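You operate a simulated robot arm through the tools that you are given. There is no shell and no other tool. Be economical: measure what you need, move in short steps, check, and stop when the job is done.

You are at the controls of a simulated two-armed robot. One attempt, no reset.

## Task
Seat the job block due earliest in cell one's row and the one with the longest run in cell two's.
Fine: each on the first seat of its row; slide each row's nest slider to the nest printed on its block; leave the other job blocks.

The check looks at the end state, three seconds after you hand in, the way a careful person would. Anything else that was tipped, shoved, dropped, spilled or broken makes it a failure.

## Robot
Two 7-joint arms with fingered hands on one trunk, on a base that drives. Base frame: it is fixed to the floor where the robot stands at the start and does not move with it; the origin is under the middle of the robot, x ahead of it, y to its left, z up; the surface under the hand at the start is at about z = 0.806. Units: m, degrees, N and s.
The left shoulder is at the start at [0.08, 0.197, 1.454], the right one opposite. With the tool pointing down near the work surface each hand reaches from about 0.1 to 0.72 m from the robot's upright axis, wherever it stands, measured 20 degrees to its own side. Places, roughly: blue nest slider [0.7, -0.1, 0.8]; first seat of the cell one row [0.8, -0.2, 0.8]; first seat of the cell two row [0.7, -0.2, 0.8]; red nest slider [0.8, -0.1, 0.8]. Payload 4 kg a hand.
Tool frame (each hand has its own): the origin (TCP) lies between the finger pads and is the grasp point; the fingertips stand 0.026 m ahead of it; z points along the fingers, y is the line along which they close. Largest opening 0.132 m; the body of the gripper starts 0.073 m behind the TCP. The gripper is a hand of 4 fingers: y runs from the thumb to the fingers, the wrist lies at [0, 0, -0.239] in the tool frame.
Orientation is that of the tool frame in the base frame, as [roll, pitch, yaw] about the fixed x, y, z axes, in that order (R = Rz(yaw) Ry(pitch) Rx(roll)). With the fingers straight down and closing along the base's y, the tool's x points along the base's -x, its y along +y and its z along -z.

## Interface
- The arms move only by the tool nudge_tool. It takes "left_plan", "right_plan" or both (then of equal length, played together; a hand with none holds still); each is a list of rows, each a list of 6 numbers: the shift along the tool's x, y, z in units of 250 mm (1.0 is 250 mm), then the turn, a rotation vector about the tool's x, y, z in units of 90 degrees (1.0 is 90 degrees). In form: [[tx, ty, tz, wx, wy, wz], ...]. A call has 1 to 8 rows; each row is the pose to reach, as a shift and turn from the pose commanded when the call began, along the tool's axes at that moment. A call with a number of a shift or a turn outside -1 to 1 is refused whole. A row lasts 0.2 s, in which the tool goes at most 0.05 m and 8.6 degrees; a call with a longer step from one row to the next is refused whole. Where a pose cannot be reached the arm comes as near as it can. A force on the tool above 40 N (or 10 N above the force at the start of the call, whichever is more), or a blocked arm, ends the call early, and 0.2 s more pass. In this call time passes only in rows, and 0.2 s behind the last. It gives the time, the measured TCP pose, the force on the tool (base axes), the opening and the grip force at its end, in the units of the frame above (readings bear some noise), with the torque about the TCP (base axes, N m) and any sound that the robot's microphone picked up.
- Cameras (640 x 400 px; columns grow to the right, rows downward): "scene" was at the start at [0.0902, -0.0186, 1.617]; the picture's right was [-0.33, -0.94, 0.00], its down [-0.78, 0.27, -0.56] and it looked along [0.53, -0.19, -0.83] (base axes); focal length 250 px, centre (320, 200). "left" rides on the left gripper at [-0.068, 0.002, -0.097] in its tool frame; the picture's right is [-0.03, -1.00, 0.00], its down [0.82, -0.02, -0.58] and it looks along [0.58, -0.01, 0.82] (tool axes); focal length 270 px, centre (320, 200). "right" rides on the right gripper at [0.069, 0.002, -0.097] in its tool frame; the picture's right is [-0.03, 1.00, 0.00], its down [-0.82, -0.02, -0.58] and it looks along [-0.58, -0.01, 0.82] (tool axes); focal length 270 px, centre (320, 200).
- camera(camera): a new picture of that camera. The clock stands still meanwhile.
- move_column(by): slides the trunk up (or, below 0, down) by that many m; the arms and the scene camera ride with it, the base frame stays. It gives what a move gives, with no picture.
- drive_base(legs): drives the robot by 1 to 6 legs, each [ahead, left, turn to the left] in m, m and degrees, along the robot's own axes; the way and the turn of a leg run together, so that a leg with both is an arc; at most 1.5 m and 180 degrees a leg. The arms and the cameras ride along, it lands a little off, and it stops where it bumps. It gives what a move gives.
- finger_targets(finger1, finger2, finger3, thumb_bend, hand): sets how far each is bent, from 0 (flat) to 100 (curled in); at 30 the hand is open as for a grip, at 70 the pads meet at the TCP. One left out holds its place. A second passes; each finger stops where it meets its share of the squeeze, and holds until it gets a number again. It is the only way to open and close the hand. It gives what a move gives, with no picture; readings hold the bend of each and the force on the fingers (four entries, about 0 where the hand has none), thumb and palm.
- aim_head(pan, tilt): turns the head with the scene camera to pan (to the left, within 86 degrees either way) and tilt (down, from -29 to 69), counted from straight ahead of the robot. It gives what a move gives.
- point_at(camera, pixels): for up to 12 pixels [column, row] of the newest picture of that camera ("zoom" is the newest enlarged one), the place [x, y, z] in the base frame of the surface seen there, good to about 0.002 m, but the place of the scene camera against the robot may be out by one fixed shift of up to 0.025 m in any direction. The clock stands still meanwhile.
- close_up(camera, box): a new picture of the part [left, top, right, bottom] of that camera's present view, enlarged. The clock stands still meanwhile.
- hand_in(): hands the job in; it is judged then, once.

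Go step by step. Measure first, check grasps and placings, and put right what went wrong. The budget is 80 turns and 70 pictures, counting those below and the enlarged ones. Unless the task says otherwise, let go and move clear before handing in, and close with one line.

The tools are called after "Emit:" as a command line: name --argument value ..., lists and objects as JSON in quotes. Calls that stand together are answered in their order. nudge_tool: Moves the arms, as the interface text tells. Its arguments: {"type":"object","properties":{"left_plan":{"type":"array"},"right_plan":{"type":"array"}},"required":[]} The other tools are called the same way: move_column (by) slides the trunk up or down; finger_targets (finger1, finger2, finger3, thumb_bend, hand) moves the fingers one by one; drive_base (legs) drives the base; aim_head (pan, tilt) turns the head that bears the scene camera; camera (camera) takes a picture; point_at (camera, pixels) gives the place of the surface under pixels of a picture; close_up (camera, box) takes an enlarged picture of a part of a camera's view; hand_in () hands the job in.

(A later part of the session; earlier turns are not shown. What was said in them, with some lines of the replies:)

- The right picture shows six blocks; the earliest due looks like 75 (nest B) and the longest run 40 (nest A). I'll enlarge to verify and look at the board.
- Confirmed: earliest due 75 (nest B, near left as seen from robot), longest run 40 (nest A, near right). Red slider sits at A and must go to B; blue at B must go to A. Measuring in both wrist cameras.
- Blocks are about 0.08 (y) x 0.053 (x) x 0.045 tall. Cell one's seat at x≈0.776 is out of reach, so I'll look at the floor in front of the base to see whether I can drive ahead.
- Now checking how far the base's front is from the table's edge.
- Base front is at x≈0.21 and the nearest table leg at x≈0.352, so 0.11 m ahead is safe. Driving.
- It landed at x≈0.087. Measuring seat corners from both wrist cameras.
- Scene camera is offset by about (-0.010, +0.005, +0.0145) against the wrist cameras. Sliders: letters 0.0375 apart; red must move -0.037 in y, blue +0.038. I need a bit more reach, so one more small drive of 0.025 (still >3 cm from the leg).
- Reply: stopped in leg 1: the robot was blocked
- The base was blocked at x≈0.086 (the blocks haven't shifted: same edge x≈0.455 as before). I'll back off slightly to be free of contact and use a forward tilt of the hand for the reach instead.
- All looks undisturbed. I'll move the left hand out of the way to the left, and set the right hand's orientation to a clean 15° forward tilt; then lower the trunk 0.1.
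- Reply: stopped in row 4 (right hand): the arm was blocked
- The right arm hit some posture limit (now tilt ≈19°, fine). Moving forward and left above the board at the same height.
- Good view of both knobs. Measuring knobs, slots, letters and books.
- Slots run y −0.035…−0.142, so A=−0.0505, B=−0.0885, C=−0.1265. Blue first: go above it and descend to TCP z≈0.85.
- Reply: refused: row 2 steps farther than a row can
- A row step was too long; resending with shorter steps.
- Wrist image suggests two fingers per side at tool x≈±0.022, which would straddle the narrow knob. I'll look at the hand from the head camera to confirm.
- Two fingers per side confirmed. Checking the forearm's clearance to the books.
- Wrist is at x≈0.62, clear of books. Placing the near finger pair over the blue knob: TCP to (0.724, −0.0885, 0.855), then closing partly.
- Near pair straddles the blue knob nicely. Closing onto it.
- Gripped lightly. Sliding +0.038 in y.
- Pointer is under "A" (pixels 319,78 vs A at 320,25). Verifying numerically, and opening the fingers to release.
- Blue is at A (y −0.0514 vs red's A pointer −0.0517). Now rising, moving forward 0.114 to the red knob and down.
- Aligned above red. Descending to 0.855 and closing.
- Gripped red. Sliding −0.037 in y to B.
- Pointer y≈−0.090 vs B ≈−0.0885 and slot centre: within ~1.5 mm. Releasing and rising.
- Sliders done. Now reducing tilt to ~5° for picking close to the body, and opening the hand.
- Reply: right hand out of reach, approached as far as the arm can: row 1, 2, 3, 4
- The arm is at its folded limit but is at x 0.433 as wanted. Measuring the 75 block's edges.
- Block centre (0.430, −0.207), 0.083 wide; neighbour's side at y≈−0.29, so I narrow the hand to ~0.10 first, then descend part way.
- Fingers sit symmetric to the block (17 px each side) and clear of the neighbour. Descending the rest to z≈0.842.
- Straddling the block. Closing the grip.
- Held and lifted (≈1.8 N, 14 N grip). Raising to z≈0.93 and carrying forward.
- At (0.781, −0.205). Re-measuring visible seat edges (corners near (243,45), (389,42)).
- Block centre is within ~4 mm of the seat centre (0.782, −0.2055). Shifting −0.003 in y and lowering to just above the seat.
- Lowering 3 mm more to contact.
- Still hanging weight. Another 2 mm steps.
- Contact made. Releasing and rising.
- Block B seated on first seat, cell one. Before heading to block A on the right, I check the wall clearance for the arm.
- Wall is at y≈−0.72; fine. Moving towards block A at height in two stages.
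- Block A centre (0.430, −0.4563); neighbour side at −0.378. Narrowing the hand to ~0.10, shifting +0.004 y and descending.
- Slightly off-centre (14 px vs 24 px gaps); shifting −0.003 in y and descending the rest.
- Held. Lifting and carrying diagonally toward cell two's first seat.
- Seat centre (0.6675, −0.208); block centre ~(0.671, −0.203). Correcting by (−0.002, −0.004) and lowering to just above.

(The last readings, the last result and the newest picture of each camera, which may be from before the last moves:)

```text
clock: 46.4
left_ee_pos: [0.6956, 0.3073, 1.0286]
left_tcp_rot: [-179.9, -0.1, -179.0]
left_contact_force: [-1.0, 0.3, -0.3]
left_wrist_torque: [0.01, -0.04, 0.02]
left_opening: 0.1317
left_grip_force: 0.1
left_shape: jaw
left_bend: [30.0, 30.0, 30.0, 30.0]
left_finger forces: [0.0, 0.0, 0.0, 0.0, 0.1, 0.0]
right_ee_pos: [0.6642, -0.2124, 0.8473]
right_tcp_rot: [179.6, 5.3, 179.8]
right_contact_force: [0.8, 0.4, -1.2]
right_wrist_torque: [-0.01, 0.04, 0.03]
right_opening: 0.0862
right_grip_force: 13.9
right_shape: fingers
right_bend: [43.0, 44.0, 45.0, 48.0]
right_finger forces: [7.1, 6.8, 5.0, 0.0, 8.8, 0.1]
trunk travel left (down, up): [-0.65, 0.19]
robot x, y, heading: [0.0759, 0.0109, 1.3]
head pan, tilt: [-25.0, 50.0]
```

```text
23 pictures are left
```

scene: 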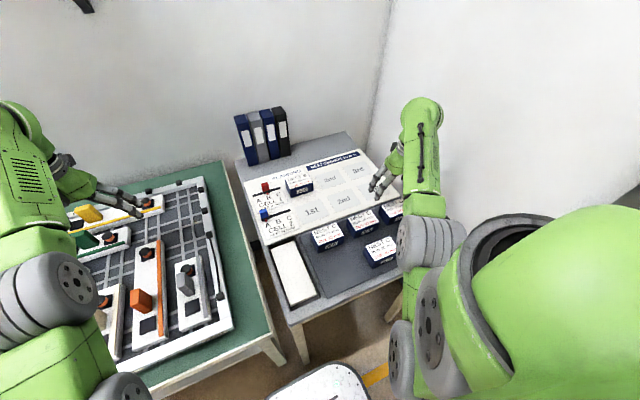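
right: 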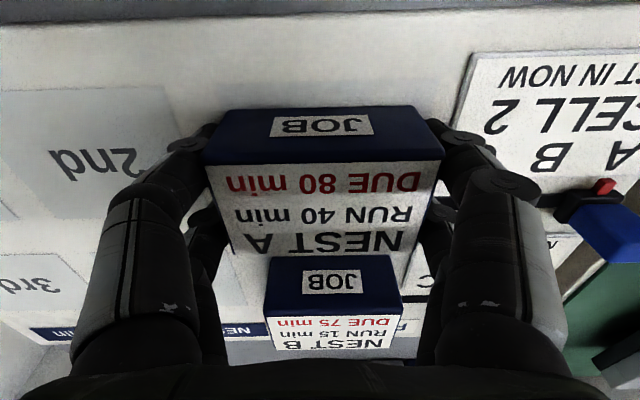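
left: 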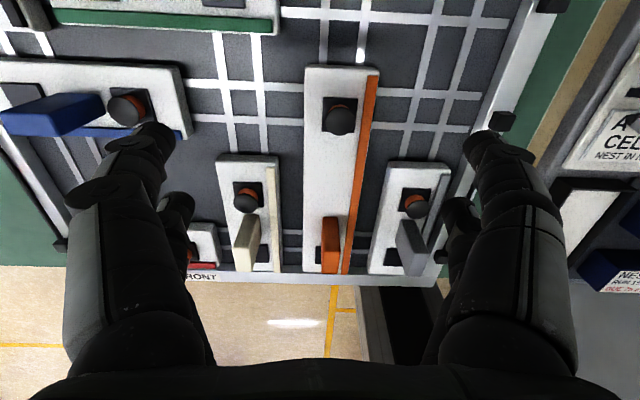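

Lowering the last millimetres to contact.

Emit:
nudge_tool --right_plan '[[0.0, 0.004, 0.005, 0, 0, 0], [0.001, 0.006, 0.009, 0, 0, 0], [0.001, 0.006, 0.012, 0, 0, 0]]'

```text
clock: 47.2
left_ee_pos: [0.6939, 0.3082, 1.0309]
left_tcp_rot: [-179.9, -0.1, -178.9]
left_contact_force: [0.9, 0.7, 0.2]
left_wrist_torque: [0.01, -0.02, -0.03]
left_opening: 0.1318
left_grip_force: 0.0
left_shape: jaw
left_bend: [30.0, 30.0, 30.0, 30.0]
left_finger forces: [0.1, 0.0, 0.1, 0.0, 0.1, 0.0]
right_ee_pos: [0.6653, -0.2092, 0.8472]
right_tcp_rot: [179.6, 5.4, 179.9]
right_contact_force: [2.5, -2.1, 10.6]
right_wrist_torque: [0.01, 0.01, 0.01]
right_opening: 0.0859
right_grip_force: 13.8
right_shape: fingers
right_bend: [43.0, 44.0, 45.0, 48.0]
right_finger forces: [6.8, 6.5, 5.5, 0.0, 9.5, 0.1]
trunk travel left (down, up): [-0.65, 0.19]
robot x, y, heading: [0.0775, 0.0099, 1.0]
head pan, tilt: [-25.0, 50.0]
```

Firm contact (10 N up). Releasing and rising.

Emit:
finger_targets --hand "right" --finger1 38 --finger2 38 --finger3 38 --thumb_bend 38

Emit:
nudge_tool --right_plan '[[-0.01, 0, -0.1, 0, 0, 0], [-0.02, 0, -0.25, 0, 0, 0], [-0.035, 0, -0.4, 0, 0, 0], [-0.05, 0, -0.58, 0, 0, 0]]'

Emit:
camera --camera "right"

```text
clock: 48.2
left_ee_pos: [0.6949, 0.3081, 1.0295]
left_tcp_rot: [-179.9, 0.0, -178.9]
left_contact_force: [0.7, 0.0, -0.1]
left_wrist_torque: [0.03, 0.0, -0.04]
left_opening: 0.1319
left_grip_force: 0.1
left_shape: jaw
left_bend: [30.0, 30.0, 30.0, 30.0]
left_finger forces: [0.1, 0.0, 0.1, 0.0, 0.0, 0.0]
right_ee_pos: [0.6647, -0.2097, 0.8429]
right_tcp_rot: [179.6, 5.2, 179.9]
right_contact_force: [-0.7, -1.2, -0.1]
right_wrist_torque: [-0.02, 0.02, 0.03]
right_opening: 0.1042
right_grip_force: 0.2
right_shape: fingers
right_bend: [39.0, 38.0, 38.0, 38.0]
right_finger forces: [0.8, 0.1, 0.1, 0.0, 0.0, 0.0]
trunk travel left (down, up): [-0.65, 0.19]
robot x, y, heading: [0.0727, 0.0107, 1.1]
head pan, tilt: [-25.0, 50.0]
```

```text
clock: 49.2
left_ee_pos: [0.6948, 0.3088, 1.0292]
left_tcp_rot: [-179.9, -0.1, -178.9]
left_contact_force: [0.6, -0.1, 0.3]
left_wrist_torque: [0.02, 0.02, -0.03]
left_opening: 0.132
left_grip_force: 0.0
left_shape: jaw
left_bend: [30.0, 30.0, 30.0, 30.0]
left_finger forces: [0.0, 0.0, 0.0, 0.0, 0.1, 0.1]
right_ee_pos: [0.6641, -0.2095, 0.9935]
right_tcp_rot: [179.6, 5.1, 179.8]
right_contact_force: [-0.6, 0.6, -0.2]
right_wrist_torque: [-0.02, -0.02, 0.01]
right_opening: 0.1059
right_grip_force: 0.1
right_shape: fingers
right_bend: [38.0, 38.0, 38.0, 38.0]
right_finger forces: [0.0, 0.0, 0.0, 0.1, 0.1, 0.0]
trunk travel left (down, up): [-0.65, 0.19]
robot x, y, heading: [0.0711, 0.0093, 1.3]
head pan, tilt: [-25.0, 50.0]
```

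```text
22 pictures are left
```

right: 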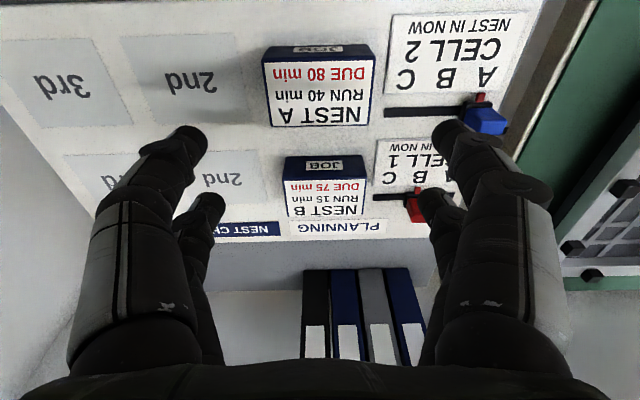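

Both seated. Moving the hand aside to the right for a final look.

Emit:
nudge_tool --right_plan '[[0.08, -0.16, -0.03, 0, 0, 0], [0.16, -0.32, -0.06, 0, 0, 0], [0.24, -0.48, -0.1, 0, 0, 0], [0.32, -0.64, -0.14, 0, 0, 0], [0.4, -0.8, -0.18, 0, 0, 0]]'

Emit:
aim_head --pan -10 --tilt 55

Emit:
close_up --camera "scene" --box '[250, 80, 450, 260]'

Emit:
close_up --camera "scene" --box '[270, 110, 370, 190]'

```text
clock: 50.4
left_ee_pos: [0.6946, 0.3075, 1.0308]
left_tcp_rot: [180.0, 0.0, -178.8]
left_contact_force: [0.4, 0.6, 0.1]
left_wrist_torque: [0.03, 0.02, -0.03]
left_opening: 0.1318
left_grip_force: 0.1
left_shape: jaw
left_bend: [30.0, 30.0, 30.0, 30.0]
left_finger forces: [0.1, 0.0, 0.0, 0.0, 0.0, 0.0]
right_ee_pos: [0.5613, -0.4128, 1.0231]
right_tcp_rot: [179.6, 5.4, 179.9]
right_contact_force: [0.3, -0.6, -0.5]
right_wrist_torque: [-0.01, 0.01, 0.02]
right_opening: 0.106
right_grip_force: 0.0
right_shape: fingers
right_bend: [38.0, 38.0, 38.0, 38.0]
right_finger forces: [0.0, 0.0, 0.0, 0.0, 0.1, 0.1]
trunk travel left (down, up): [-0.65, 0.19]
robot x, y, heading: [0.0739, 0.0121, 1.4]
head pan, tilt: [-25.0, 50.0]
```

```text
clock: 51.2
left_ee_pos: [0.6944, 0.3093, 1.0303]
left_tcp_rot: [-179.9, 0.1, -178.9]
left_contact_force: [0.4, 0.2, 0.4]
left_wrist_torque: [-0.01, -0.02, -0.03]
left_opening: 0.1321
left_grip_force: 0.0
left_shape: jaw
left_bend: [30.0, 30.0, 30.0, 30.0]
left_finger forces: [0.1, 0.0, 0.1, 0.1, 0.0, 0.1]
right_ee_pos: [0.5621, -0.4118, 1.023]
right_tcp_rot: [179.7, 5.2, 180.0]
right_contact_force: [-0.8, -0.1, 0.6]
right_wrist_torque: [-0.02, -0.01, -0.02]
right_opening: 0.1062
right_grip_force: 0.1
right_shape: fingers
right_bend: [38.0, 38.0, 38.0, 38.0]
right_finger forces: [0.0, 0.1, 0.0, 0.1, 0.1, 0.0]
trunk travel left (down, up): [-0.65, 0.19]
robot x, y, heading: [0.0733, 0.0108, 1.0]
head pan, tilt: [-10.0, 55.0]
```

```text
2.22 times, centred on (350, 170) of scene
```

zoom: 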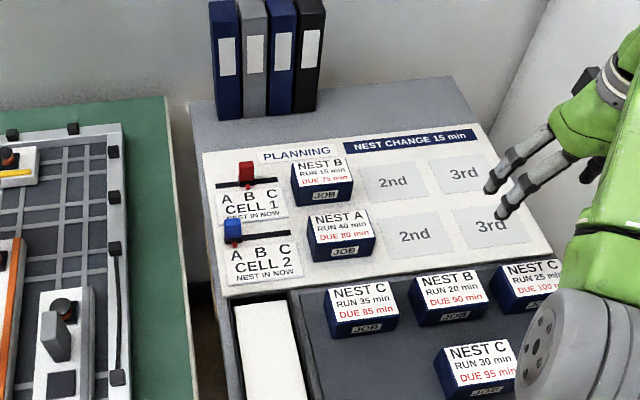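

```text
5.00 times, centred on (320, 150) of scene
```

zoom: 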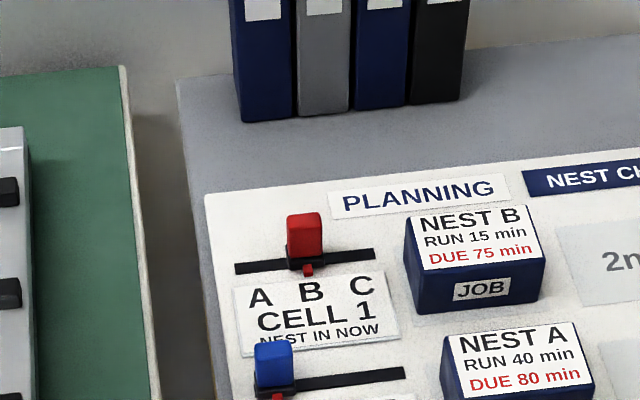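

The final view shows NEST B / DUE 75 on cell one's first seat with red at B. NEST A / RUN 40 is on cell two's first seat with blue at A, and the other blocks are untouched. Handing in.

Emit:
hand_in

```text
The job is handed in.
```

I handed the job in. The block due at 75 min is on cell one's first seat with its slider at B, and the 40 min run block is on cell two's first seat with its slider at A. The base bumped something once while driving up, but nothing looked moved in the pictures afterwards.
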